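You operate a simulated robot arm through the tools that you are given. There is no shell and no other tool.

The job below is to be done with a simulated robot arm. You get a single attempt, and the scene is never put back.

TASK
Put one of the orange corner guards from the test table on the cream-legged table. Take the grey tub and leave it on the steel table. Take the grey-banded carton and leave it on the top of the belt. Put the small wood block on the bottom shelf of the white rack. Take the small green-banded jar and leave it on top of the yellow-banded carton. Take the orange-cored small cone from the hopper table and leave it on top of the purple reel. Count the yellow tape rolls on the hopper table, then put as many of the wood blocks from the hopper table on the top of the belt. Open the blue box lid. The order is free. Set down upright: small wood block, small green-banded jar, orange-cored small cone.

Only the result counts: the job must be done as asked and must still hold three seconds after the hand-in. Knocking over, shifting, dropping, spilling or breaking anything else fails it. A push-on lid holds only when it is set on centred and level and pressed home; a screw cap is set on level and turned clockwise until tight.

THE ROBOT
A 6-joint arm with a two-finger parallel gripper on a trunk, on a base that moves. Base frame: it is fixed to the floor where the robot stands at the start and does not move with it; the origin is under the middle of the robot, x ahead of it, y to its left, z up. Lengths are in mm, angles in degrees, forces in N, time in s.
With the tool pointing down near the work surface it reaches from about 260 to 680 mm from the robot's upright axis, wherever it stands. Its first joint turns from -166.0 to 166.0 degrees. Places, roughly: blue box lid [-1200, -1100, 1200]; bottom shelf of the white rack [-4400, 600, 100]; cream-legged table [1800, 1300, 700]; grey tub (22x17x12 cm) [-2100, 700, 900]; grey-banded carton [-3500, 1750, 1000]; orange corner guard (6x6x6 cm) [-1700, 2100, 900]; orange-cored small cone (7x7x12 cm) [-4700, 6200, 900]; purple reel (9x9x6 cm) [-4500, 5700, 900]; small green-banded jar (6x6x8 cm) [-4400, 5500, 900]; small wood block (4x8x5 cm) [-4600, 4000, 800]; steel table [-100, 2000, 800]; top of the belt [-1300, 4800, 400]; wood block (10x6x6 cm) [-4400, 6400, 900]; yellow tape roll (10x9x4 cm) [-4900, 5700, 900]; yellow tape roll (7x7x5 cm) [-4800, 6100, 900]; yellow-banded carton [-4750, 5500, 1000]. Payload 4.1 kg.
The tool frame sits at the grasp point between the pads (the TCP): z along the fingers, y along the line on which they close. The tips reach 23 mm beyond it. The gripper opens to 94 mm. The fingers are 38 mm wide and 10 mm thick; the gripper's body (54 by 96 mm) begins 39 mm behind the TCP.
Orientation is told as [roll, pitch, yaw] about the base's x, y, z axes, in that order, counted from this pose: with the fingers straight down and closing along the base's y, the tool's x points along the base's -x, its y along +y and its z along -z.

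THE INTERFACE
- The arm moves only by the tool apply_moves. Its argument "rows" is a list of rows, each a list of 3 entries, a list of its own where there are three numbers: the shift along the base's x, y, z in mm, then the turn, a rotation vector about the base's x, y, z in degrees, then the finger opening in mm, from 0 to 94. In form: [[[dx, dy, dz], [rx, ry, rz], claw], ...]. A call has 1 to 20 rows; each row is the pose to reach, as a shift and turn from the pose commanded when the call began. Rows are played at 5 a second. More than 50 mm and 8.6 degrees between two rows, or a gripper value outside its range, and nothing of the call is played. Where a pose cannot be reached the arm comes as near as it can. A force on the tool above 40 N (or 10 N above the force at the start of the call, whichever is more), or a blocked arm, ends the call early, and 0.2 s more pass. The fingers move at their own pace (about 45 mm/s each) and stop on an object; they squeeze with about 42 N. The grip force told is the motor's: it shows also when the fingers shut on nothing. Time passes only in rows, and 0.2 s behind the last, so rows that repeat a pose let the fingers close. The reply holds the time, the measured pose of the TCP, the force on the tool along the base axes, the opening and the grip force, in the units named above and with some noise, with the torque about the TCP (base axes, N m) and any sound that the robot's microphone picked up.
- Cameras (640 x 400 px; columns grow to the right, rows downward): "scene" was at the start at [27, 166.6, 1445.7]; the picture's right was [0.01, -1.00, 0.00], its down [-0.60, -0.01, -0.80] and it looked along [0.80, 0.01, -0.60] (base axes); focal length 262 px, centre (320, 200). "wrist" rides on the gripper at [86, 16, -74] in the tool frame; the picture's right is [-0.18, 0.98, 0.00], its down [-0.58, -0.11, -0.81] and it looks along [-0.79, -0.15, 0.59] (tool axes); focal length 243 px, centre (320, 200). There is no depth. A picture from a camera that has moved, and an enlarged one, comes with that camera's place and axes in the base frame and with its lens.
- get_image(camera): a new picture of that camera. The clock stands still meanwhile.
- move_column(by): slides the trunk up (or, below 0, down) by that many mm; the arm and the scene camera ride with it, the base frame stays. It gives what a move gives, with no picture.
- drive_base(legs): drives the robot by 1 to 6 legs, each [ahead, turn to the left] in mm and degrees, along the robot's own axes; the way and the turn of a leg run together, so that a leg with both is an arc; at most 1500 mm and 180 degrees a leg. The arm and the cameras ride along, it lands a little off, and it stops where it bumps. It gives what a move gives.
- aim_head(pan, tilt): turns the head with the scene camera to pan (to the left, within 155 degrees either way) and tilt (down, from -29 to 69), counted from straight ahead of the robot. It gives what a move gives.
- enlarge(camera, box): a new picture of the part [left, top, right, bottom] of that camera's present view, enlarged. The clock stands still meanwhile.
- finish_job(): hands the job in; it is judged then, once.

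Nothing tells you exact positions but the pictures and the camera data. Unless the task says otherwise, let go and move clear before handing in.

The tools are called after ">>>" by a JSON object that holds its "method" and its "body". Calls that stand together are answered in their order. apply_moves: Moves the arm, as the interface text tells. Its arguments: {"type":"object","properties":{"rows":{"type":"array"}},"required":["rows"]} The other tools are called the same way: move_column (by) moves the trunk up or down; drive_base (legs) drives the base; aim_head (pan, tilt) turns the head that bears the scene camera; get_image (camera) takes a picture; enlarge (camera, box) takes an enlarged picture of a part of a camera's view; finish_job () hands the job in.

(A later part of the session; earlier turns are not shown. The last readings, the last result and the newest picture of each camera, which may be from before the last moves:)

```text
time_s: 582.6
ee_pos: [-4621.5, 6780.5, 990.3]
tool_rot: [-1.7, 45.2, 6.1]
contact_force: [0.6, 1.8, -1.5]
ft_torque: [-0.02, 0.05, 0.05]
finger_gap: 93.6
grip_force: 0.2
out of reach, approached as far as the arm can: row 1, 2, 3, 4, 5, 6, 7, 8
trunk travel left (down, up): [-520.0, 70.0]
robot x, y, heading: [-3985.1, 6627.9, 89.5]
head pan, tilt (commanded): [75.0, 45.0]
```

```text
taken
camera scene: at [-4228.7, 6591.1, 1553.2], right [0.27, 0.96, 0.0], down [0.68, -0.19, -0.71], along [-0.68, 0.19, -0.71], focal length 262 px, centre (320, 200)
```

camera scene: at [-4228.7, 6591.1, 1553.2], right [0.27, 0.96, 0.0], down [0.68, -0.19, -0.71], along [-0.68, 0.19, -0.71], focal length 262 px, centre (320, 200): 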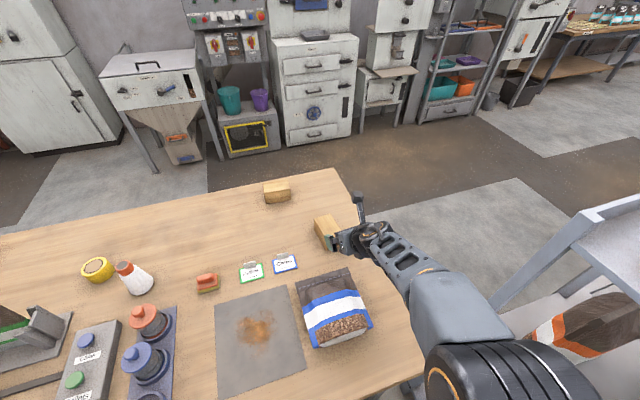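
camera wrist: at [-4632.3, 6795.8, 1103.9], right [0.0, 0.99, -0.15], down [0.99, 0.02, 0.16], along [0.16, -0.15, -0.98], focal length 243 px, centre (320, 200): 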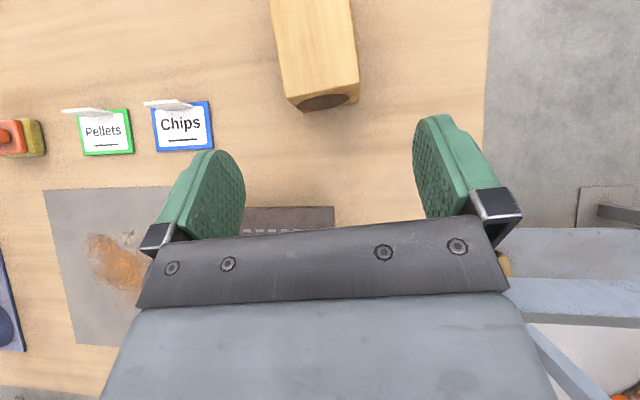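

Block B is right ahead of the fingers. I'll advance along the tool axis to it.

>>> {"method": "apply_moves", "body": {"rows": [[[0, 0, 0], [0, 0, 0], 94], [[-25, -5, -26], [0, 0, 0], 94], [[-50, -10, -52], [0, 0, 0], 94], [[-75, -14, -77], [0, 0, 0], 94], [[-90, -17, -92], [0, 0, 0], 94], [[-90, -17, -92], [0, 0, 0], 94]]}}

>>> {"method": "get_image", "body": {"camera": "wrist"}}

```text
time_s: 584.0
ee_pos: [-4711.4, 6762.6, 898.7]
tool_rot: [-0.2, 44.9, 7.9]
contact_force: [0.1, 0.9, -0.3]
ft_torque: [0.0, 0.02, 0.01]
finger_gap: 93.9
grip_force: 0.2
trunk travel left (down, up): [-520.0, 70.0]
robot x, y, heading: [-3983.4, 6625.7, 89.2]
head pan, tilt (commanded): [75.0, 45.0]
```

```text
taken
camera wrist: at [-4722.1, 6776.8, 1011.5], right [-0.01, 0.99, -0.13], down [0.99, 0.03, 0.16], along [0.16, -0.13, -0.98], focal length 243 px, centre (320, 200)
```

wrist: 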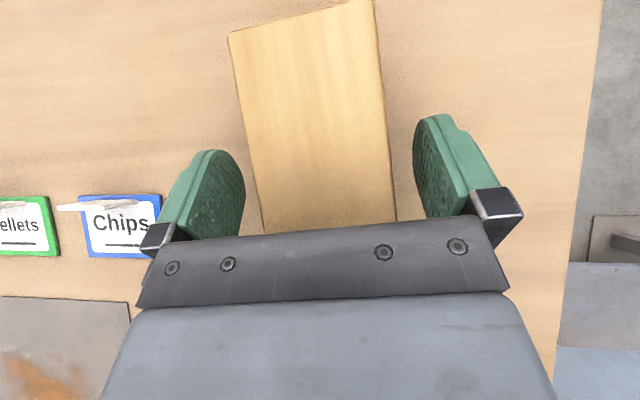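

Aligned. Final advance and close.

>>> {"method": "apply_moves", "body": {"rows": [[[-7, -1, -7], [0, 0, 0], 94], [[-13, -2, -13], [0, 0, 0], 94], [[-13, -2, -13], [0, 0, 0], 70], [[-13, -2, -13], [0, 0, 0], 45], [[-13, -2, -13], [0, 0, 0], 45], [[-13, -2, -13], [0, 0, 0], 45]]}}

>>> {"method": "apply_moves", "body": {"rows": [[[0, 0, 10], [0, 0, 0], 45], [[5, 0, 35], [0, 0, 0], 45], [[15, 0, 75], [0, 0, 0], 45], [[30, 0, 115], [0, 0, 0], 45], [[55, -5, 150], [0, 0, 0], 45], [[90, -10, 180], [0, 0, 0], 45], [[130, -15, 200], [0, 0, 0], 45]]}}

>>> {"method": "get_image", "body": {"camera": "wrist"}}

>>> {"method": "get_image", "body": {"camera": "scene"}}

```text
time_s: 585.5
ee_pos: [-4722.7, 6760.2, 888.5]
tool_rot: [-0.2, 45.2, 7.8]
contact_force: [-1.3, 5.1, 19.4]
ft_torque: [0.37, -0.16, -0.03]
finger_gap: 59.6
grip_force: 41.8
trunk travel left (down, up): [-520.0, 70.0]
robot x, y, heading: [-3981.5, 6628.2, 89.3]
head pan, tilt (commanded): [75.0, 45.0]
```

```text
time_s: 587.0
ee_pos: [-4591.3, 6745.9, 1084.1]
tool_rot: [-0.3, 44.8, 7.7]
contact_force: [0.9, -0.1, -1.3]
ft_torque: [0.02, -0.05, 0.03]
finger_gap: 59.6
grip_force: 41.9
trunk travel left (down, up): [-520.0, 70.0]
robot x, y, heading: [-3986.6, 6626.3, 89.2]
head pan, tilt (commanded): [75.0, 45.0]
```

```text
taken
camera wrist: at [-4603.1, 6759.8, 1198.6], right [-0.01, 0.99, -0.13], down [0.99, 0.03, 0.16], along [0.16, -0.13, -0.98], focal length 243 px, centre (320, 200)
```

wrist: 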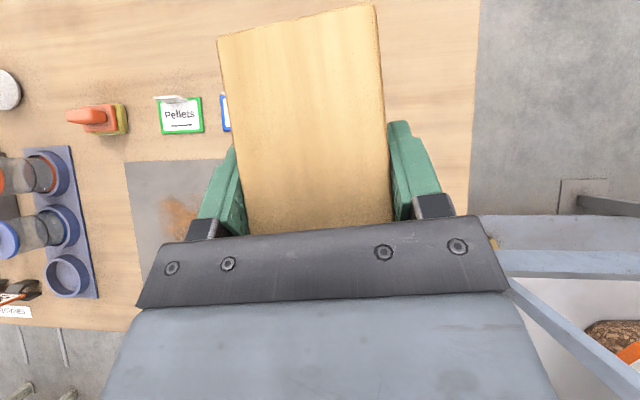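

```text
taken
camera scene: at [-4228.1, 6590.9, 1553.3], right [0.27, 0.96, 0.0], down [0.68, -0.19, -0.71], along [-0.68, 0.19, -0.71], focal length 262 px, centre (320, 200)
```

scene: 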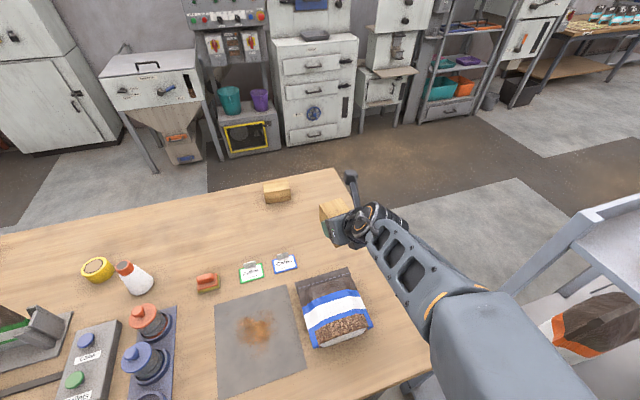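

Block B is held level. I'll back the robot south, retract the arm and swing it to the front, then retrace the way to the belt.

>>> {"method": "drive_base", "body": {"legs": [[-270, 0]]}}

>>> {"method": "apply_moves", "body": {"rows": [[[42, 0, 5], [0, 0, 0], 45], [[84, 0, 10], [0, 0, 0], 45], [[126, 0, 10], [0, 0, 0], 45], [[165, 0, 10], [0, 0, 0], 45], [[165, 0, 10], [0, 0, 0], 45]]}}

>>> {"method": "apply_moves", "body": {"rows": [[[14.5, 39.7, 0], [0, 0, -7], 45], [[32.6, 77.7, 0], [0, 0, -14], 45], [[54.1, 113.7, 0], [0, 0, -21], 45], [[78.8, 147.4, 0], [0, 0, -28], 45], [[106.4, 178.5, 0], [0, 0, -35], 45], [[136.7, 206.8, 0], [0, 0, -42], 45], [[169.4, 232.1, 0], [0, 0, -49], 45], [[204.1, 254.2, 0], [0, 0, -56], 45], [[240.6, 272.8, 0], [0, 0, -63], 45], [[278.5, 287.9, 0], [0, 0, -70], 45], [[317.6, 299.3, 0], [0, 0, -77], 45], [[357.3, 307, 0], [0, 0, -84], 45], [[397.5, 311, 0], [0, 0, -91], 45], [[438, 311, 0], [0, 0, -97.7], 45], [[438, 311, 0], [0, 0, -97.7], 45]]}}

>>> {"method": "get_image", "body": {"camera": "wrist"}}

```text
time_s: 589.0
ee_pos: [-4596.9, 6474.8, 1084.4]
tool_rot: [-0.2, 44.9, 7.9]
contact_force: [0.3, -0.1, -1.0]
ft_torque: [-0.01, 0.0, 0.0]
finger_gap: 59.8
grip_force: 41.8
trunk travel left (down, up): [-520.0, 70.0]
robot x, y, heading: [-3988.0, 6356.3, 89.6]
head pan, tilt (commanded): [75.0, 45.0]
```

```text
time_s: 590.2
ee_pos: [-4431.8, 6475.9, 1095.5]
tool_rot: [-0.2, 44.8, 7.9]
contact_force: [-0.6, 0.2, -1.8]
ft_torque: [0.01, -0.01, -0.06]
finger_gap: 59.7
grip_force: 41.5
trunk travel left (down, up): [-520.0, 70.0]
robot x, y, heading: [-3985.7, 6356.3, 89.2]
head pan, tilt (commanded): [75.0, 45.0]
```

```text
time_s: 593.4
ee_pos: [-3984.7, 6789.1, 1094.0]
tool_rot: [-1.4, 46.7, -89.8]
contact_force: [0.0, -0.6, -1.2]
ft_torque: [-0.06, -0.02, 0.01]
finger_gap: 59.6
grip_force: 41.9
out of reach, approached as far as the arm can: row 12, 13, 14, 15
trunk travel left (down, up): [-520.0, 70.0]
robot x, y, heading: [-3986.5, 6356.3, 89.4]
head pan, tilt (commanded): [75.0, 45.0]
```

```text
taken
camera wrist: at [-3968.5, 6794.6, 1208.7], right [0.98, -0.1, -0.15], down [-0.08, -0.99, 0.13], along [-0.16, -0.12, -0.98], focal length 243 px, centre (320, 200)
```

wrist: 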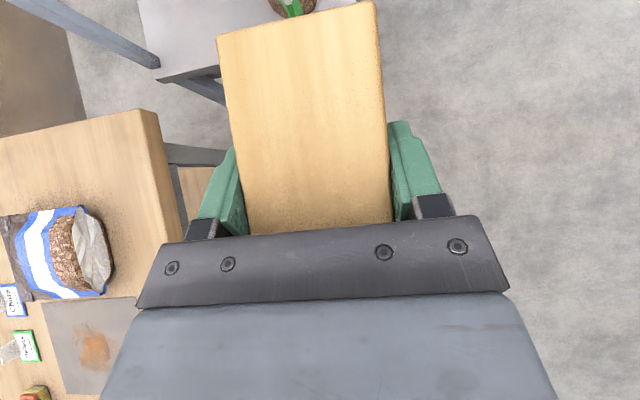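

Retracing to the belt's west end.

>>> {"method": "drive_base", "body": {"legs": [[-400, 25], [-400, -25], [0, -89.4], [255, 0], [0, -90], [835, 0]]}}

>>> {"method": "drive_base", "body": {"legs": [[0, 90]]}}

>>> {"method": "move_column", "body": {"by": -400}}

>>> {"method": "aim_head", "body": {"pan": 0, "tilt": 35}}

>>> {"method": "get_image", "body": {"camera": "scene"}}

```text
time_s: 611.1
ee_pos: [-3553.5, 4313.7, 1094.9]
tool_rot: [-1.5, 46.7, 91.4]
contact_force: [0.0, 0.5, -1.0]
ft_torque: [0.04, 0.01, 0.04]
finger_gap: 59.5
grip_force: 41.9
trunk travel left (down, up): [-520.0, 70.0]
robot x, y, heading: [-3563.4, 4747.1, -89.7]
head pan, tilt (commanded): [75.0, 45.0]
```

```text
time_s: 615.3
ee_pos: [-3130.6, 4756.4, 1095.8]
tool_rot: [-1.5, 46.7, -178.6]
contact_force: [0.0, 0.6, -1.1]
ft_torque: [0.02, 0.03, 0.01]
finger_gap: 59.8
grip_force: 42.1
trunk travel left (down, up): [-520.0, 70.0]
robot x, y, heading: [-3563.9, 4747.0, 0.1]
head pan, tilt (commanded): [75.0, 45.0]
```

```text
time_s: 619.1
ee_pos: [-3130.1, 4756.8, 694.9]
tool_rot: [-1.4, 46.7, -178.6]
contact_force: [-0.5, 0.6, -1.6]
ft_torque: [0.01, 0.08, -0.04]
finger_gap: 59.7
grip_force: 42.2
trunk travel left (down, up): [-120.0, 470.0]
robot x, y, heading: [-3561.0, 4742.9, 0.3]
head pan, tilt (commanded): [75.0, 45.0]
```

```text
time_s: 620.6
ee_pos: [-3130.3, 4757.3, 695.1]
tool_rot: [-1.5, 46.7, -178.6]
contact_force: [0.6, -0.2, -1.7]
ft_torque: [0.02, 0.01, -0.03]
finger_gap: 59.7
grip_force: 42.7
trunk travel left (down, up): [-120.0, 470.0]
robot x, y, heading: [-3566.5, 4746.7, 0.2]
head pan, tilt (commanded): [0.0, 35.0]
```

```text
taken
camera scene: at [-3536.7, 4913.2, 1168.1], right [0.01, -1.0, 0.0], down [-0.57, 0.0, -0.82], along [0.82, 0.0, -0.57], focal length 262 px, centre (320, 200)
```

scene: 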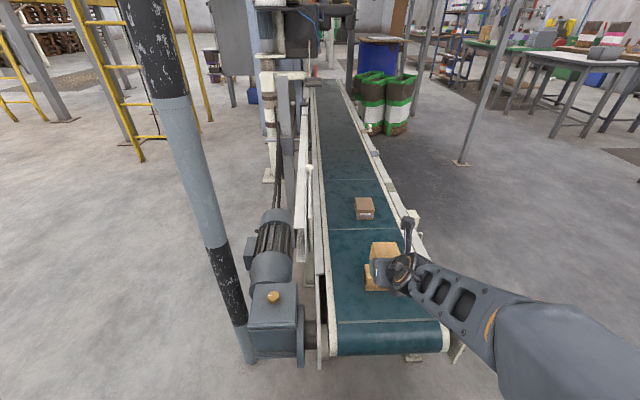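

Block C and the carton are on the belt. I'll set block B beyond block C, at about x = -2860, first extending and correcting the small attitude error.

>>> {"method": "apply_moves", "body": {"rows": [[[40, -4, 0], [-0.2, 0.3, -0.5], 45], [[80, -8, 0], [-0.4, 0.6, -1], 45], [[120, -12, 0], [-0.6, 1, -1.5], 45], [[160, -16, 0], [-0.9, 1.4, -2], 45], [[200, -20, 0], [-1.1, 1.7, -2.5], 45], [[240, -24, -5], [-1.1, 1.7, -2.5], 45], [[270, -27, -15], [-1.1, 1.7, -2.5], 45], [[270, -27, -50], [-1.1, 1.7, -2.5], 45], [[270, -27, -90], [-1.1, 1.7, -2.5], 45], [[270, -27, -120], [-1.1, 1.7, -2.5], 45], [[270, -27, -120], [-1.1, 1.7, -2.5], 45]]}}

>>> {"method": "get_image", "body": {"camera": "scene"}}

>>> {"method": "get_image", "body": {"camera": "wrist"}}

```text
time_s: 623.0
ee_pos: [-2860.3, 4730.3, 574.5]
tool_rot: [0.0, 45.0, 180.0]
contact_force: [-0.5, -0.2, -2.4]
ft_torque: [-0.04, 0.02, 0.04]
finger_gap: 59.6
grip_force: 41.9
out of reach, approached as far as the arm can: row 4, 5, 6, 7, 8
trunk travel left (down, up): [-120.0, 470.0]
robot x, y, heading: [-3565.0, 4746.9, 0.2]
head pan, tilt (commanded): [0.0, 35.0]
```

```text
taken
camera scene: at [-3536.6, 4913.2, 1168.1], right [0.0, -1.0, 0.0], down [-0.57, 0.0, -0.82], along [0.82, 0.0, -0.57], focal length 262 px, centre (320, 200)
```

scene: 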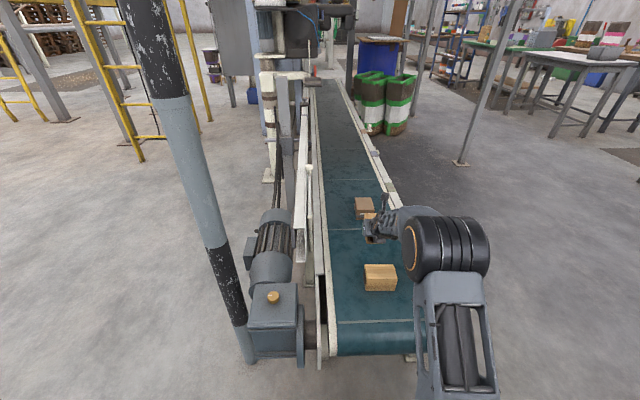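

```text
taken
camera wrist: at [-2852.5, 4712.3, 688.7], right [-0.13, -0.98, -0.13], down [-0.98, 0.11, 0.16], along [-0.14, 0.15, -0.98], focal length 243 px, centre (320, 200)
```

wrist: 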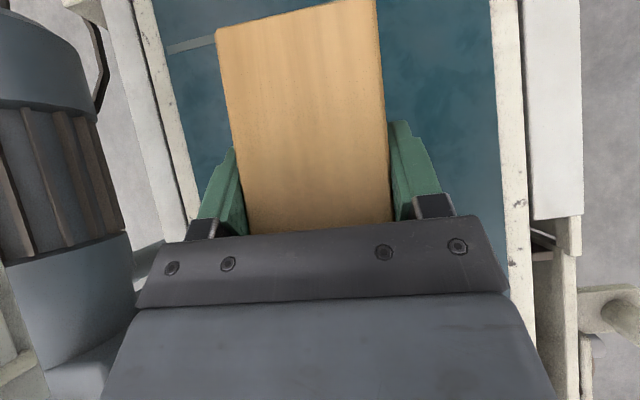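

Attitude corrected. Lowering to the belt.

>>> {"method": "apply_moves", "body": {"rows": [[[0, 0, -25], [0, 0, 0], 45], [[0, 0, -50], [0, 0, 0], 45], [[0, 0, -72], [0, 0, 0], 45], [[0, 0, -76], [0, 0, 0], 45]]}}

>>> {"method": "apply_moves", "body": {"rows": [[[0, 0, -3], [0, 0, 0], 45], [[0, 0, -6], [0, 0, 0], 45]]}}

>>> {"method": "apply_moves", "body": {"rows": [[[0, 0, -2], [0, 0, 0], 45], [[0, 0, -4], [0, 0, 0], 45]]}}

```text
time_s: 624.0
ee_pos: [-2860.0, 4731.0, 498.0]
tool_rot: [1.2, 44.9, -178.0]
contact_force: [-0.1, -0.5, -1.1]
ft_torque: [0.04, 0.04, -0.04]
finger_gap: 59.8
grip_force: 42.3
out of reach, approached as far as the arm can: row 2, 3
trunk travel left (down, up): [-120.0, 470.0]
robot x, y, heading: [-3567.8, 4746.8, 0.2]
head pan, tilt (commanded): [0.0, 35.0]
```

```text
time_s: 624.6
ee_pos: [-2859.8, 4728.9, 493.1]
tool_rot: [0.0, 44.8, 180.0]
contact_force: [-0.8, -0.2, -1.6]
ft_torque: [-0.04, 0.06, -0.02]
finger_gap: 59.9
grip_force: 42.1
trunk travel left (down, up): [-120.0, 470.0]
robot x, y, heading: [-3561.1, 4744.4, 0.1]
head pan, tilt (commanded): [0.0, 35.0]
```

```text
time_s: 625.2
ee_pos: [-2860.4, 4730.4, 488.7]
tool_rot: [-0.1, 44.8, 180.0]
contact_force: [0.4, 0.4, -1.6]
ft_torque: [-0.01, 0.05, 0.01]
finger_gap: 59.7
grip_force: 42.6
trunk travel left (down, up): [-120.0, 470.0]
robot x, y, heading: [-3562.9, 4749.4, -0.0]
head pan, tilt (commanded): [0.0, 35.0]
```

>>> {"method": "apply_moves", "body": {"rows": [[[0, 0, -2], [0, 0, 0], 45], [[0, 0, -4], [0, 0, 0], 45]]}}

>>> {"method": "apply_moves", "body": {"rows": [[[0, 0, -2], [0, 0, 0], 45], [[0, 0, -4], [0, 0, 0], 45]]}}

```text
time_s: 625.8
ee_pos: [-2861.2, 4729.8, 488.8]
tool_rot: [0.0, 45.3, 180.0]
contact_force: [-11.7, -0.6, 16.3]
ft_torque: [-0.05, -0.15, -0.04]
finger_gap: 59.7
grip_force: 42.3
trunk travel left (down, up): [-120.0, 470.0]
robot x, y, heading: [-3561.7, 4746.3, 0.0]
head pan, tilt (commanded): [0.0, 35.0]
```

```text
time_s: 626.4
ee_pos: [-2859.4, 4730.8, 485.5]
tool_rot: [0.0, 45.4, 180.0]
contact_force: [-10.3, -0.7, 29.9]
ft_torque: [0.0, 0.14, 0.02]
finger_gap: 60.2
grip_force: 30.7
trunk travel left (down, up): [-120.0, 470.0]
robot x, y, heading: [-3565.8, 4744.3, 0.1]
head pan, tilt (commanded): [0.0, 35.0]
```

Contact made. Releasing, then withdrawing up and back.

>>> {"method": "apply_moves", "body": {"rows": [[[0, 0, 2], [0, 0, 0], 60], [[0, 0, 3], [0, 0, 0], 70], [[0, 0, 3], [0, 0, 0], 80], [[0, 0, 3], [0, 0, 0], 80]]}}

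>>> {"method": "apply_moves", "body": {"rows": [[[-10, 0, 14], [0, 0, 0], 80], [[-30, 0, 38], [0, 0, 0], 80], [[-55, 0, 70], [0, 0, 0], 80], [[-80, 0, 105], [0, 0, 0], 80], [[-110, 0, 140], [0, 0, 0], 80], [[-145, 0, 170], [0, 0, 0], 80], [[-180, 0, 195], [0, 0, 0], 80], [[-215, 0, 215], [0, 0, 0], 80]]}}

>>> {"method": "get_image", "body": {"camera": "scene"}}

>>> {"method": "get_image", "body": {"camera": "wrist"}}

```text
time_s: 627.4
ee_pos: [-2861.0, 4730.3, 484.1]
tool_rot: [0.0, 44.7, 180.0]
contact_force: [-8.9, 0.2, 13.0]
ft_torque: [-0.02, 0.09, -0.04]
finger_gap: 79.9
grip_force: 0.1
trunk travel left (down, up): [-120.0, 470.0]
robot x, y, heading: [-3561.2, 4743.8, 0.5]
head pan, tilt (commanded): [0.0, 35.0]
```

```text
time_s: 629.2
ee_pos: [-3076.5, 4731.3, 698.4]
tool_rot: [-0.2, 44.9, 179.5]
contact_force: [0.8, -0.5, -0.3]
ft_torque: [-0.06, -0.01, 0.0]
finger_gap: 80.1
grip_force: 0.1
trunk travel left (down, up): [-120.0, 470.0]
robot x, y, heading: [-3566.0, 4748.5, 0.4]
head pan, tilt (commanded): [0.0, 35.0]
```

```text
taken
camera scene: at [-3536.3, 4913.1, 1168.0], right [0.0, -1.0, 0.0], down [-0.57, 0.0, -0.82], along [0.82, 0.0, -0.57], focal length 262 px, centre (320, 200)
```

scene: 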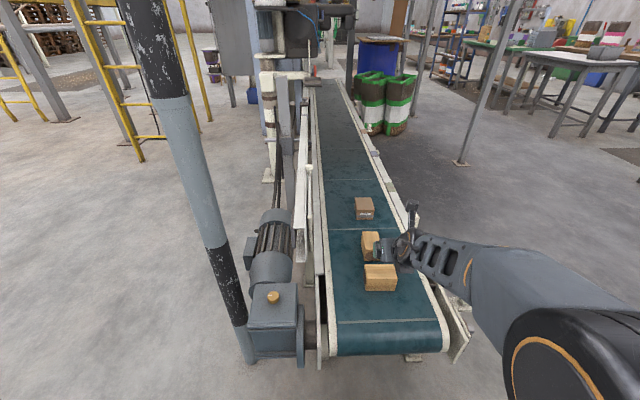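

```text
taken
camera wrist: at [-3069.0, 4712.5, 811.8], right [-0.13, -0.98, -0.13], down [-0.98, 0.11, 0.16], along [-0.14, 0.15, -0.98], focal length 243 px, centre (320, 200)
```

wrist: 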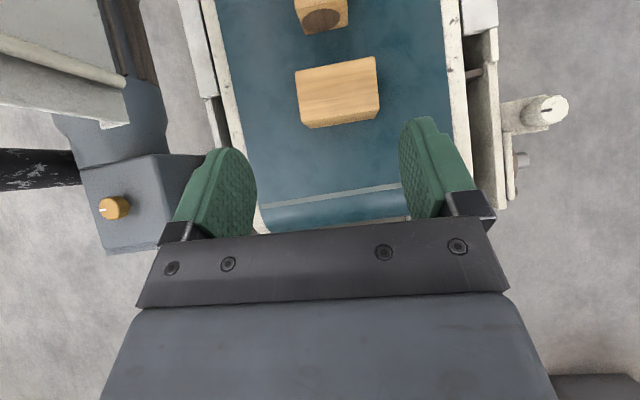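

Both wood blocks are on the belt along with the carton. Next the cone: I'll go back alongside the Hopper table, keeping the 45° tool pose.

>>> {"method": "move_column", "body": {"by": 400}}

>>> {"method": "apply_moves", "body": {"rows": [[[-25, 5, 10], [0, 0, 0], 94], [[-50, 10, 20], [0, 0, 0], 94]]}}

>>> {"method": "drive_base", "body": {"legs": [[0, 89.8], [360, 0], [0, 45], [390, 0], [0, -45]]}}

>>> {"method": "drive_base", "body": {"legs": [[400, 25], [400, -25]]}}

>>> {"method": "aim_head", "body": {"pan": 90, "tilt": 45}}

>>> {"method": "get_image", "body": {"camera": "scene"}}

```text
time_s: 633.0
ee_pos: [-3077.3, 4730.4, 1098.9]
tool_rot: [-0.1, 45.0, 179.9]
contact_force: [0.5, 0.6, 0.2]
ft_torque: [0.02, 0.03, 0.0]
finger_gap: 80.0
grip_force: 0.1
trunk travel left (down, up): [-520.0, 70.0]
robot x, y, heading: [-3566.5, 4747.4, 0.2]
head pan, tilt (commanded): [0.0, 35.0]
```

```text
time_s: 633.6
ee_pos: [-3128.2, 4732.5, 1115.6]
tool_rot: [-0.4, 45.0, -180.1]
contact_force: [0.7, 0.2, -0.1]
ft_torque: [0.01, 0.02, -0.03]
finger_gap: 93.8
grip_force: 0.0
out of reach, approached as far as the arm can: row 2
trunk travel left (down, up): [-520.0, 70.0]
robot x, y, heading: [-3563.0, 4746.1, 0.2]
head pan, tilt (commanded): [0.0, 35.0]
```

```text
time_s: 646.0
ee_pos: [-3824.2, 5824.0, 1115.1]
tool_rot: [-0.4, 45.2, -90.2]
contact_force: [-0.2, -0.4, -0.3]
ft_torque: [0.03, 0.02, 0.0]
finger_gap: 94.1
grip_force: 0.2
trunk travel left (down, up): [-520.0, 70.0]
robot x, y, heading: [-3839.3, 5387.2, 90.0]
head pan, tilt (commanded): [0.0, 35.0]
```

```text
time_s: 650.5
ee_pos: [-3993.9, 6599.3, 1115.7]
tool_rot: [-0.4, 45.1, -90.5]
contact_force: [-0.1, 0.5, 0.8]
ft_torque: [0.0, -0.01, 0.02]
finger_gap: 94.1
grip_force: 0.0
trunk travel left (down, up): [-520.0, 70.0]
robot x, y, heading: [-4010.6, 6164.7, 89.7]
head pan, tilt (commanded): [0.0, 35.0]
```

```text
time_s: 652.2
ee_pos: [-3992.3, 6600.4, 1115.5]
tool_rot: [-0.4, 45.1, -90.6]
contact_force: [0.6, 0.1, -0.5]
ft_torque: [0.0, -0.01, -0.01]
finger_gap: 94.4
grip_force: 0.2
trunk travel left (down, up): [-520.0, 70.0]
robot x, y, heading: [-4015.9, 6163.7, 89.6]
head pan, tilt (commanded): [90.0, 45.0]
```

```text
taken
camera scene: at [-4260.9, 6103.4, 1553.3], right [0.0, 1.0, 0.0], down [0.71, 0.0, -0.71], along [-0.71, 0.0, -0.71], focal length 262 px, centre (320, 200)
```

scene: 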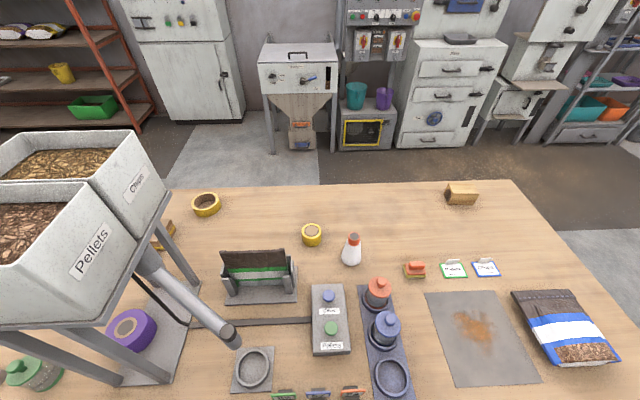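

I'll swing the arm to the west over the table, keeping the tool pitched.

>>> {"method": "apply_moves", "body": {"rows": [[[-42, 0, 0], [0, 0, 5.66], 94], [[-84, -4, 0], [0, 0, 11.3], 94], [[-125, -12, 0], [0, 0, 17], 94], [[-165, -24, 0], [0, 0, 22.6], 94], [[-204, -40, 0], [0, 0, 28.3], 94], [[-241, -60, 0], [0, 0, 34], 94], [[-276, -82, 0], [0, 0, 39.6], 94], [[-309, -109, 0], [0, 0, 45.3], 94], [[-339, -138, 0], [0, 0, 50.9], 94], [[-366, -170, 0], [0, 0, 56.6], 94], [[-390, -204, 0], [0, 0, 62.3], 94], [[-410, -241, 0], [0, 0, 67.9], 94], [[-427, -279, 0], [0, 0, 73.6], 94], [[-440, -319, 0], [0, 0, 79.2], 94], [[-450, -360, 0], [0, 0, 84.9], 94], [[-455, -401, 0], [0, 0, 90.6], 94], [[-455, -401, 0], [0, 0, 90.6], 94]]}}

>>> {"method": "get_image", "body": {"camera": "scene"}}

>>> {"method": "get_image", "body": {"camera": "wrist"}}

```text
time_s: 655.8
ee_pos: [-4448.3, 6222.7, 1106.1]
tool_rot: [-1.6, 45.5, 0.2]
contact_force: [0.1, 0.1, -0.7]
ft_torque: [0.01, 0.02, 0.0]
finger_gap: 94.0
grip_force: 0.0
out of reach, approached as far as the arm can: row 2, 3, 4, 5, 6, 7, 8, 9, 10, 11, 12, 13, 14, 15, 16, 17
trunk travel left (down, up): [-520.0, 70.0]
robot x, y, heading: [-4013.4, 6164.0, 89.6]
head pan, tilt (commanded): [90.0, 45.0]
```

```text
taken
camera scene: at [-4260.9, 6103.3, 1553.3], right [0.0, 1.0, 0.0], down [0.71, 0.0, -0.71], along [-0.71, 0.0, -0.71], focal length 262 px, centre (320, 200)
```

scene: 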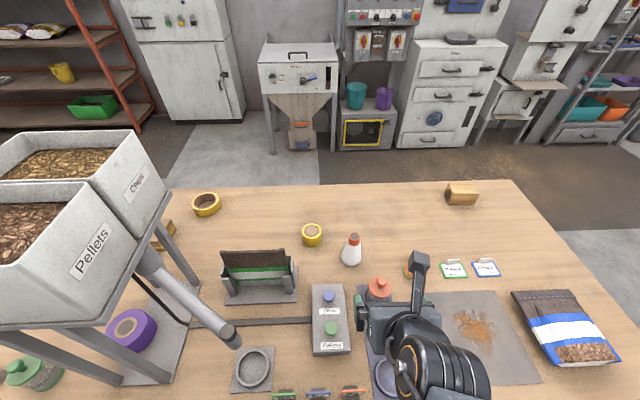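

```text
taken
camera wrist: at [-4456.6, 6239.9, 1219.4], right [0.11, 0.98, -0.15], down [0.98, -0.09, 0.15], along [0.14, -0.16, -0.98], focal length 243 px, centre (320, 200)
```

wrist: 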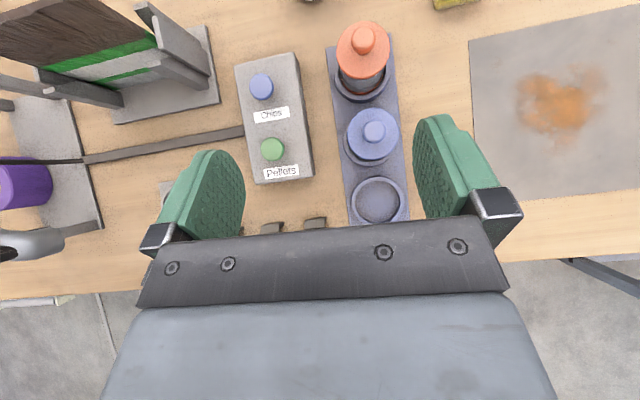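

>>> {"method": "enlarge", "body": {"camera": "scene", "box": [280, 200, 440, 300]}}

```text
4.00 times, centred on (360, 250) of scene
camera zoom: at [-4260.9, 6103.3, 1553.3], right [0.0, 1.0, 0.0], down [0.71, 0.0, -0.71], along [-0.71, 0.0, -0.71], focal length 1049 px, centre (160, 0)
```

zoom: 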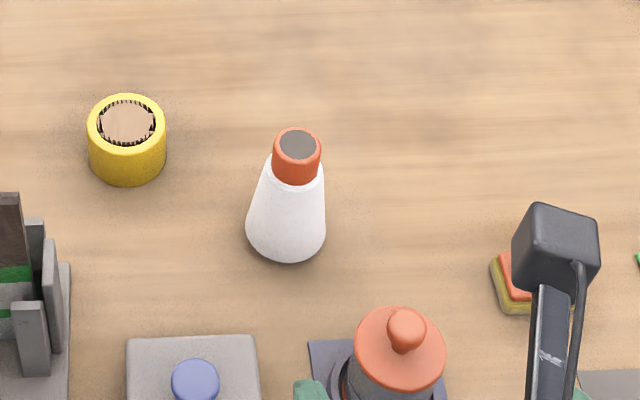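

The cone's axis is at about (-4708, 6204). I'll move to a pre-grasp 130 mm back along the tool axis.

>>> {"method": "apply_moves", "body": {"rows": [[[-35, -4, -10], [0.2, -0.1, -0.3], 94], [[-70, -8, -25], [0.5, -0.2, -0.6], 94], [[-105, -12, -45], [0.8, -0.3, -0.9], 94], [[-138, -16, -75], [1.1, -0.5, -1.3], 94], [[-165, -19, -112], [1.1, -0.5, -1.3], 94], [[-165, -19, -116], [1.1, -0.5, -1.3], 94], [[-165, -19, -116], [1.1, -0.5, -1.3], 94]]}}

>>> {"method": "get_image", "body": {"camera": "wrist"}}

>>> {"method": "get_image", "body": {"camera": "scene"}}

```text
time_s: 657.4
ee_pos: [-4614.3, 6181.3, 999.3]
tool_rot: [2.2, 44.7, 1.1]
contact_force: [0.9, -1.0, -0.5]
ft_torque: [-0.01, 0.0, -0.07]
finger_gap: 93.9
grip_force: 0.1
out of reach, approached as far as the arm can: row 1, 2, 3, 4, 5, 6
trunk travel left (down, up): [-520.0, 70.0]
robot x, y, heading: [-4011.9, 6165.6, 89.8]
head pan, tilt (commanded): [90.0, 45.0]
```

```text
taken
camera wrist: at [-4624.3, 6192.8, 1112.9], right [0.14, 0.99, -0.1], down [0.98, -0.12, 0.16], along [0.15, -0.12, -0.98], focal length 243 px, centre (320, 200)
```

wrist: 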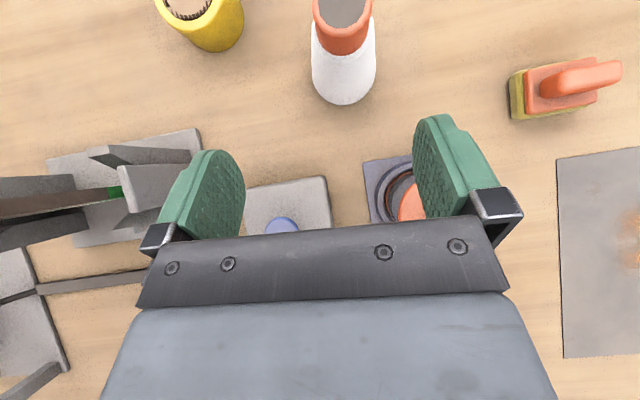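

```text
taken
camera scene: at [-4261.3, 6102.7, 1553.2], right [0.0, 1.0, 0.0], down [0.71, 0.0, -0.71], along [-0.71, 0.0, -0.71], focal length 262 px, centre (320, 200)
```

scene: 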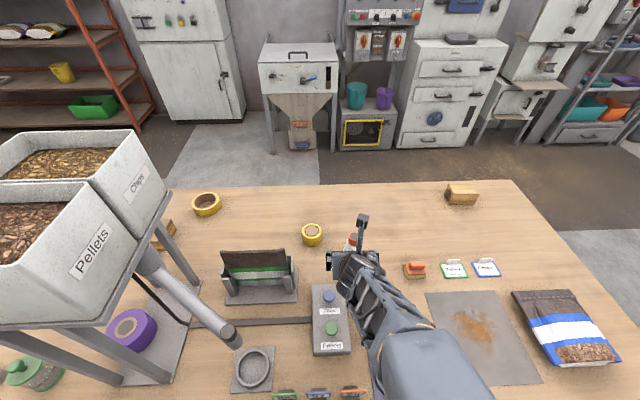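

>>> {"method": "apply_moves", "body": {"rows": [[[0, 0, 0], [0, 0, 0], 94], [[0, 0, 0], [0, 0, 0], 94], [[0, 0, 0], [0, 0, 0], 94]]}}

>>> {"method": "get_image", "body": {"camera": "wrist"}}

```text
time_s: 658.2
ee_pos: [-4613.6, 6182.1, 998.9]
tool_rot: [1.0, 44.5, -0.1]
contact_force: [0.0, 0.1, 0.4]
ft_torque: [0.03, 0.02, 0.01]
finger_gap: 94.0
grip_force: 0.1
trunk travel left (down, up): [-520.0, 70.0]
robot x, y, heading: [-4011.1, 6164.0, 90.0]
head pan, tilt (commanded): [90.0, 45.0]
```

```text
taken
camera wrist: at [-4623.7, 6194.9, 1112.8], right [0.15, 0.98, -0.12], down [0.98, -0.13, 0.16], along [0.15, -0.14, -0.98], focal length 243 px, centre (320, 200)
```

wrist: 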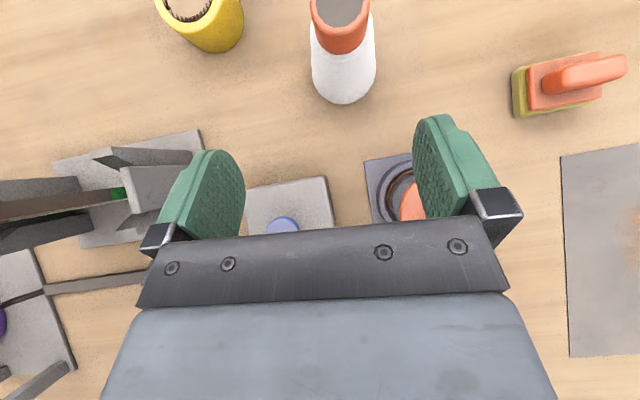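

I'll correct sideways by 19 mm and straighten, then advance to the cone.

>>> {"method": "apply_moves", "body": {"rows": [[[0, 10, -4], [-0.4, 0.3, 0.4], 94], [[0, 19, -9], [-0.7, 0.5, 0.8], 94], [[-23, 19, -32], [-0.7, 0.5, 0.8], 94], [[-46, 19, -55], [-0.7, 0.5, 0.8], 94], [[-62, 19, -71], [-0.7, 0.5, 0.8], 94], [[-62, 19, -71], [-0.7, 0.5, 0.8], 94]]}}

>>> {"method": "get_image", "body": {"camera": "wrist"}}

```text
time_s: 659.6
ee_pos: [-4675.5, 6199.2, 929.0]
tool_rot: [0.1, 45.1, 0.0]
contact_force: [-0.8, -0.4, 0.0]
ft_torque: [0.01, 0.01, -0.04]
finger_gap: 94.1
grip_force: 0.0
trunk travel left (down, up): [-520.0, 70.0]
robot x, y, heading: [-4010.7, 6162.0, 89.6]
head pan, tilt (commanded): [90.0, 45.0]
```

```text
taken
camera wrist: at [-4685.2, 6214.1, 1042.6], right [0.13, 0.98, -0.13], down [0.98, -0.11, 0.16], along [0.14, -0.15, -0.98], focal length 243 px, centre (320, 200)
```

wrist: 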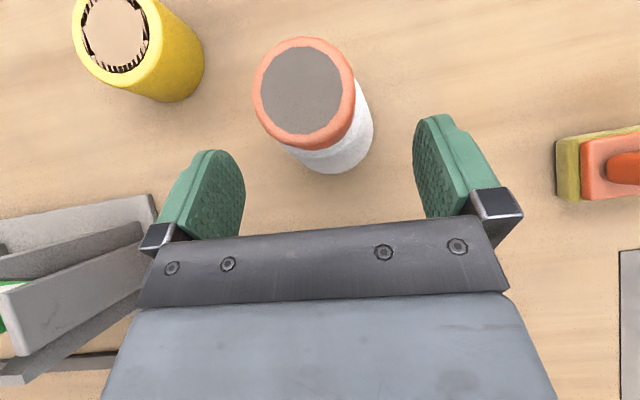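

The cone is centred between the fingers. I'll advance the last bit and close gently.

>>> {"method": "apply_moves", "body": {"rows": [[[-8, 1, -12], [0, 0, 0], 94], [[-16, 1.5, -24], [0, 0, 0], 94], [[-23, 1.8, -34], [0, 0, 0], 94], [[-23, 1.8, -34], [0, 0, 0], 94]]}}

>>> {"method": "get_image", "body": {"camera": "wrist"}}

>>> {"method": "apply_moves", "body": {"rows": [[[0, 0, 0], [0, 0, 0], 75], [[0, 0, 0], [0, 0, 0], 55], [[0, 0, 0], [0, 0, 0], 40], [[0, 0, 0], [0, 0, 0], 40], [[0, 0, 0], [0, 0, 0], 40]]}}

>>> {"method": "get_image", "body": {"camera": "wrist"}}

```text
time_s: 660.6
ee_pos: [-4699.5, 6200.7, 894.9]
tool_rot: [0.2, 45.2, -0.1]
contact_force: [0.2, 0.5, 0.7]
ft_torque: [-0.01, -0.01, 0.03]
finger_gap: 93.9
grip_force: 0.1
trunk travel left (down, up): [-520.0, 70.0]
robot x, y, heading: [-4012.2, 6165.1, 89.5]
head pan, tilt (commanded): [90.0, 45.0]
```

```text
taken
camera wrist: at [-4707.5, 6216.1, 1008.1], right [0.13, 0.98, -0.13], down [0.98, -0.11, 0.16], along [0.14, -0.15, -0.98], focal length 243 px, centre (320, 200)
```

wrist: 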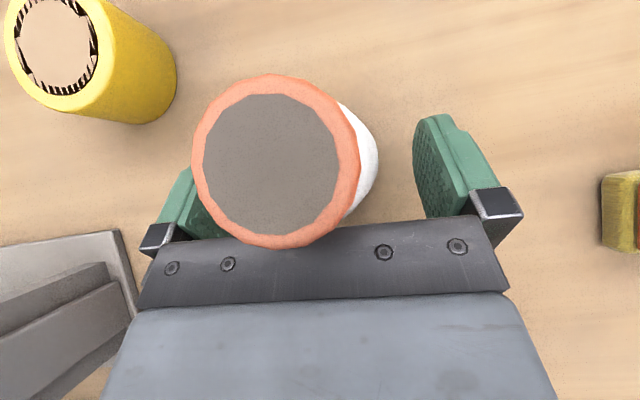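

```text
time_s: 661.8
ee_pos: [-4698.3, 6201.6, 894.6]
tool_rot: [0.2, 45.1, 0.0]
contact_force: [0.2, 0.3, 0.9]
ft_torque: [-0.03, 0.02, -0.01]
finger_gap: 58.4
grip_force: 42.1
trunk travel left (down, up): [-520.0, 70.0]
robot x, y, heading: [-4014.6, 6166.2, 89.6]
head pan, tilt (commanded): [90.0, 45.0]
```

```text
taken
camera wrist: at [-4707.4, 6216.1, 1008.4], right [0.13, 0.98, -0.13], down [0.98, -0.11, 0.16], along [0.14, -0.15, -0.98], focal length 243 px, centre (320, 200)
```

wrist: 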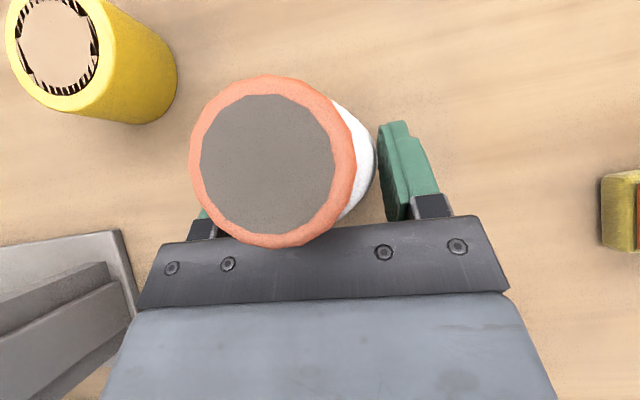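

Gripped at 58 mm near the base. Lifting a little to check it holds upright.

>>> {"method": "apply_moves", "body": {"rows": [[[0, 0, 8], [0, 0, 0], 40], [[0, 0, 25], [0, 0, 0], 40], [[0, 0, 50], [0, 0, 0], 40], [[0, 0, 80], [0, 0, 0], 40], [[0, 0, 80], [0, 0, 0], 40]]}}

>>> {"method": "get_image", "body": {"camera": "wrist"}}

>>> {"method": "enlarge", "body": {"camera": "scene", "box": [280, 180, 440, 300]}}

```text
time_s: 663.0
ee_pos: [-4698.1, 6200.6, 974.2]
tool_rot: [0.0, 45.0, 0.0]
contact_force: [-0.3, -0.4, -2.4]
ft_torque: [0.0, -0.03, -0.01]
finger_gap: 58.3
grip_force: 42.3
trunk travel left (down, up): [-520.0, 70.0]
robot x, y, heading: [-4013.4, 6163.7, 89.6]
head pan, tilt (commanded): [90.0, 45.0]
```

```text
taken
camera wrist: at [-4707.6, 6215.4, 1088.1], right [0.13, 0.98, -0.13], down [0.98, -0.11, 0.16], along [0.14, -0.15, -0.98], focal length 243 px, centre (320, 200)
```

wrist: 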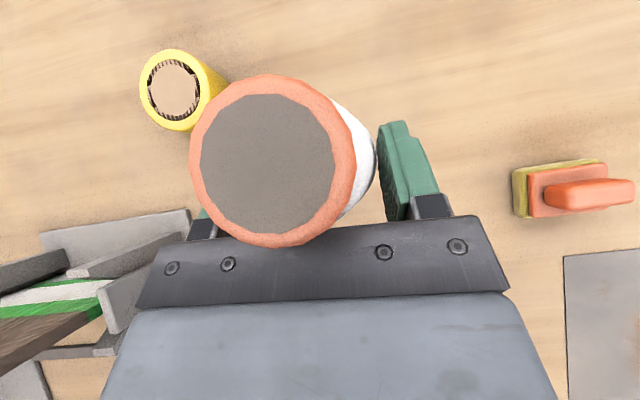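

```text
3.33 times, centred on (360, 240) of scene
camera zoom: at [-4261.2, 6103.3, 1553.2], right [0.0, 1.0, 0.0], down [0.71, 0.0, -0.71], along [-0.71, 0.0, -0.71], focal length 874 px, centre (187, 67)
```

zoom: 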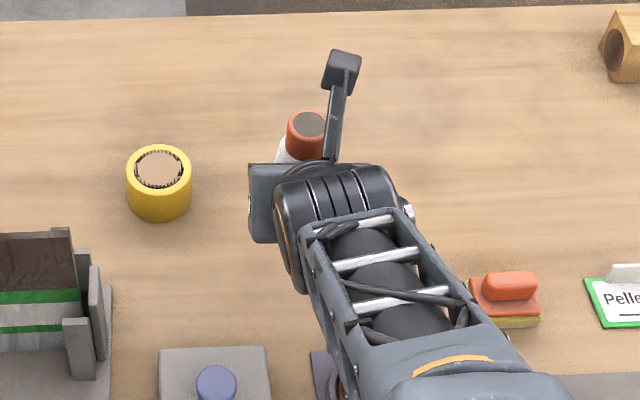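

The cone is held upright. I'll raise and retract it, swing to the front, and then re-approach the reel from the south side with the robot facing south.

>>> {"method": "apply_moves", "body": {"rows": [[[0, 0, 40], [0, 0, 0], 40], [[15, 0, 75], [0, 0, 0], 40], [[50, 0, 100], [0, 0, 0], 40], [[90, 0, 118], [0, 0, 0], 40], [[130, 0, 126], [0, 0, 0], 40], [[170, 0, 130], [0, 0, 0], 40], [[210, 0, 130], [0, 0, 0], 40], [[245, 0, 130], [0, 0, 0], 40], [[245, 0, 130], [0, 0, 0], 40]]}}

>>> {"method": "get_image", "body": {"camera": "wrist"}}

```text
time_s: 665.0
ee_pos: [-4453.5, 6202.8, 1105.1]
tool_rot: [0.1, 45.1, 0.0]
contact_force: [0.0, -0.2, -1.8]
ft_torque: [-0.02, -0.02, -0.04]
finger_gap: 58.2
grip_force: 42.5
trunk travel left (down, up): [-520.0, 70.0]
robot x, y, heading: [-4013.1, 6166.0, 89.8]
head pan, tilt (commanded): [90.0, 45.0]
```

```text
taken
camera wrist: at [-4461.9, 6217.0, 1218.9], right [0.13, 0.98, -0.13], down [0.98, -0.11, 0.16], along [0.14, -0.15, -0.98], focal length 243 px, centre (320, 200)
```

wrist: 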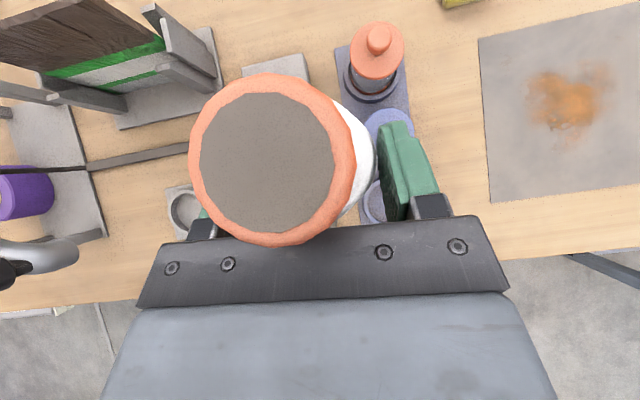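

>>> {"method": "apply_moves", "body": {"rows": [[[4, 44, 0], [0, 0, -6], 40], [[13, 87, 0], [0, 0, -12], 40], [[26, 129, 0], [0, 0, -18], 40], [[43, 170, 0], [0, 0, -24], 40], [[64, 209, 0], [0, 0, -30], 40], [[89, 246, 0], [0, 0, -36], 40], [[117, 281, 0], [0, 0, -42], 40], [[149, 312, 0], [0, 0, -48], 40], [[184, 341, 0], [0, 0, -54], 40], [[222, 365, 0], [0, 0, -60], 40], [[263, 387, 0], [0, 0, -66], 40], [[305, 404, 0], [0, 0, -72], 40], [[349, 416, 0], [0, 0, -78], 40], [[394, 425, 0], [0, 0, -84], 40], [[440, 428, 0], [0, 0, -90], 40], [[440, 428, 0], [0, 0, -90], 40]]}}

>>> {"method": "drive_base", "body": {"legs": [[-400, 25], [-400, -25], [800, 0], [0, -180], [400, -25], [400, 25]]}}

>>> {"method": "aim_head", "body": {"pan": -70, "tilt": 45}}

>>> {"method": "get_image", "body": {"camera": "scene"}}

>>> {"method": "get_image", "body": {"camera": "wrist"}}

```text
time_s: 668.4
ee_pos: [-4013.3, 6629.0, 1104.2]
tool_rot: [0.3, 45.1, -90.0]
contact_force: [0.6, 0.2, -2.2]
ft_torque: [-0.02, 0.03, 0.0]
finger_gap: 57.9
grip_force: 41.9
trunk travel left (down, up): [-520.0, 70.0]
robot x, y, heading: [-4016.4, 6157.7, 89.7]
head pan, tilt (commanded): [90.0, 45.0]
```

```text
time_s: 688.4
ee_pos: [-3988.8, 4950.6, 1104.5]
tool_rot: [0.4, 45.1, 91.1]
contact_force: [0.3, 0.2, -2.5]
ft_torque: [0.03, 0.04, 0.0]
finger_gap: 57.3
grip_force: 42.2
trunk travel left (down, up): [-520.0, 70.0]
robot x, y, heading: [-4002.1, 5416.2, -89.1]
head pan, tilt (commanded): [90.0, 45.0]
```

```text
time_s: 690.8
ee_pos: [-3988.1, 4950.9, 1104.4]
tool_rot: [0.5, 45.1, 91.1]
contact_force: [-0.4, -0.1, -2.3]
ft_torque: [0.04, -0.02, 0.04]
finger_gap: 57.1
grip_force: 41.3
trunk travel left (down, up): [-520.0, 70.0]
robot x, y, heading: [-3999.7, 5416.5, -89.1]
head pan, tilt (commanded): [-70.0, 45.0]
```

```text
taken
camera scene: at [-3910.8, 5448.7, 1553.3], right [-0.36, 0.93, 0.0], down [0.66, 0.25, -0.71], along [-0.66, -0.25, -0.71], focal length 262 px, centre (320, 200)
```

scene: 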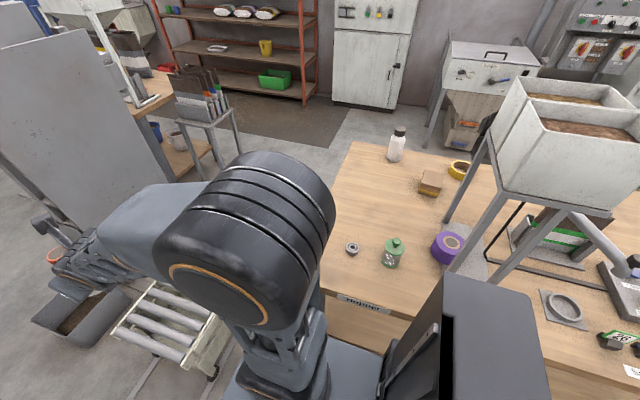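

```text
taken
camera wrist: at [-4004.0, 4941.6, 1218.0], right [-0.99, 0.12, -0.13], down [0.1, 0.98, 0.16], along [0.14, 0.14, -0.98], focal length 243 px, centre (320, 200)
```

wrist: 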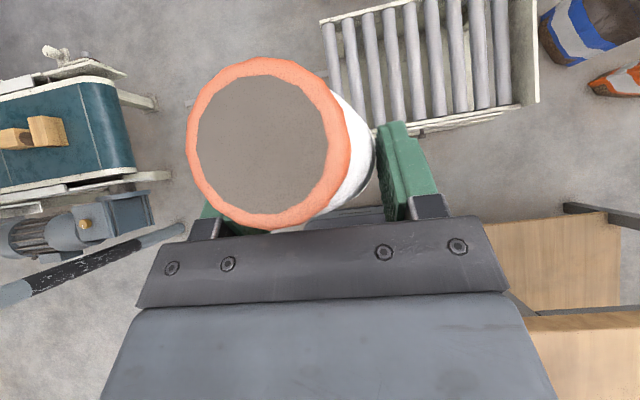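

The cone has settled very slightly in the grip. I'll swing it clockwise toward the table gently, turning the tool so it will point north at the reel.

>>> {"method": "apply_moves", "body": {"rows": [[[-32, -1, 0], [0, 0, -6.9], 40], [[-65, 1, 0], [0, 0, -13.8], 40], [[-97, 5, 0], [0, 0, -20.7], 40], [[-129, 11, 0], [0, 0, -27.6], 40], [[-161, 19, 0], [0, 0, -34.5], 40], [[-192, 29, 0], [0, 0, -41.4], 40], [[-222, 42, 0], [0, 0, -48.3], 40], [[-251, 56, 0], [0, 0, -55.2], 40], [[-280, 73, 0], [0, 0, -62.1], 40], [[-307, 92, 0], [0, 0, -69], 40], [[-333, 112, 0], [0, 0, -75.9], 40], [[-357, 135, 0], [0, 0, -82.8], 40], [[-357, 135, 0], [0, 0, -82.8], 40]]}}

>>> {"method": "apply_moves", "body": {"rows": [[[-23, 24, 0], [0, 0, -6.9], 40], [[-44, 50, 0], [0, 0, -13.8], 40], [[-64, 77, 0], [0, 0, -20.7], 40], [[-81, 105, 0], [0, 0, -27.6], 40], [[-97, 135, 0], [0, 0, -34.5], 40], [[-110, 166, 0], [0, 0, -41.4], 40], [[-122, 198, 0], [0, 0, -48.3], 40], [[-131, 230, 0], [0, 0, -55.2], 40], [[-138, 263, 0], [0, 0, -62.1], 40], [[-142, 297, 0], [0, 0, -69], 40], [[-145, 331, 0], [0, 0, -76], 40], [[-145, 365, 0], [0, 0, -83], 40], [[-145, 365, 0], [0, 0, -83], 40], [[-145, 365, 0], [0, 0, -83], 40]]}}

>>> {"method": "get_image", "body": {"camera": "wrist"}}

>>> {"method": "aim_head", "body": {"pan": -100, "tilt": 40}}

>>> {"method": "get_image", "body": {"camera": "scene"}}

```text
time_s: 693.6
ee_pos: [-4344.5, 5085.7, 1104.7]
tool_rot: [0.4, 45.2, 8.2]
contact_force: [0.9, 0.3, -1.9]
ft_torque: [0.01, 0.01, 0.02]
finger_gap: 56.7
grip_force: 42.0
trunk travel left (down, up): [-520.0, 70.0]
robot x, y, heading: [-3997.2, 5417.2, -89.2]
head pan, tilt (commanded): [-70.0, 45.0]
```

```text
time_s: 696.6
ee_pos: [-4489.4, 5451.7, 1103.8]
tool_rot: [0.3, 45.1, -74.7]
contact_force: [-0.3, 0.4, -2.3]
ft_torque: [-0.02, 0.0, 0.0]
finger_gap: 56.3
grip_force: 42.1
trunk travel left (down, up): [-520.0, 70.0]
robot x, y, heading: [-4001.3, 5416.4, -89.1]
head pan, tilt (commanded): [-70.0, 45.0]
```

```text
taken
camera wrist: at [-4477.1, 5461.4, 1217.6], right [0.98, 0.13, -0.13], down [0.15, -0.98, 0.16], along [-0.1, -0.17, -0.98], focal length 243 px, centre (320, 200)
```

wrist: 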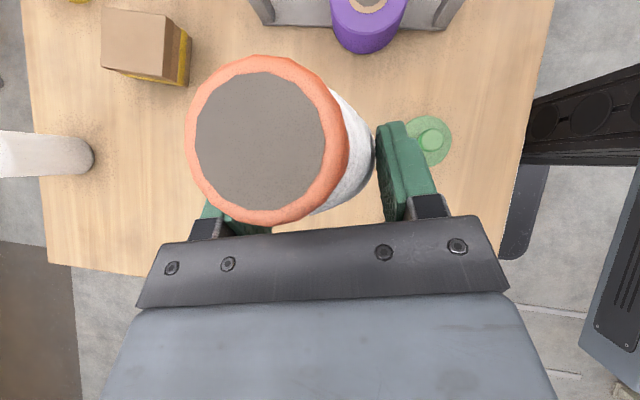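

```text
time_s: 697.6
ee_pos: [-4489.6, 5450.3, 1104.0]
tool_rot: [0.3, 45.0, -74.7]
contact_force: [0.2, 0.0, -2.3]
ft_torque: [-0.06, 0.0, 0.01]
finger_gap: 56.5
grip_force: 41.8
trunk travel left (down, up): [-520.0, 70.0]
robot x, y, heading: [-4002.7, 5414.5, -89.1]
head pan, tilt (commanded): [-100.0, 40.0]
```

```text
taken
camera scene: at [-3919.1, 5491.3, 1560.5], right [0.16, 0.99, 0.0], down [0.64, -0.1, -0.77], along [-0.76, 0.12, -0.64], focal length 262 px, centre (320, 200)
```

scene: 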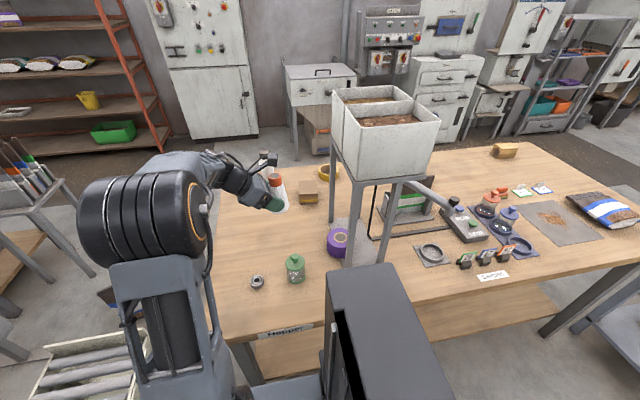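

>>> {"method": "enlarge", "body": {"camera": "scene", "box": [220, 140, 380, 300]}}

```text
2.50 times, centred on (300, 220) of scene
camera zoom: at [-3919.1, 5491.3, 1560.5], right [0.16, 0.99, 0.0], down [0.64, -0.1, -0.77], along [-0.76, 0.12, -0.64], focal length 655 px, centre (370, 150)
```

zoom: 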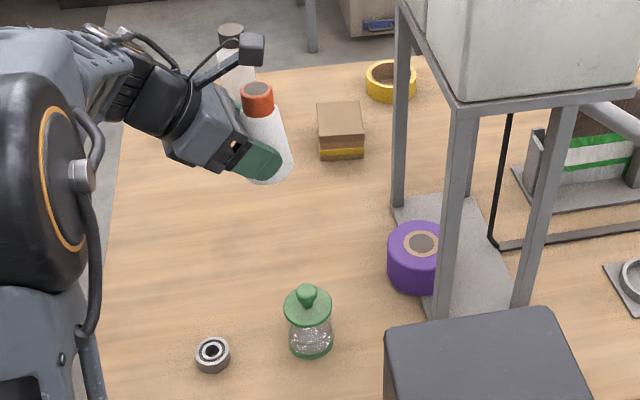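

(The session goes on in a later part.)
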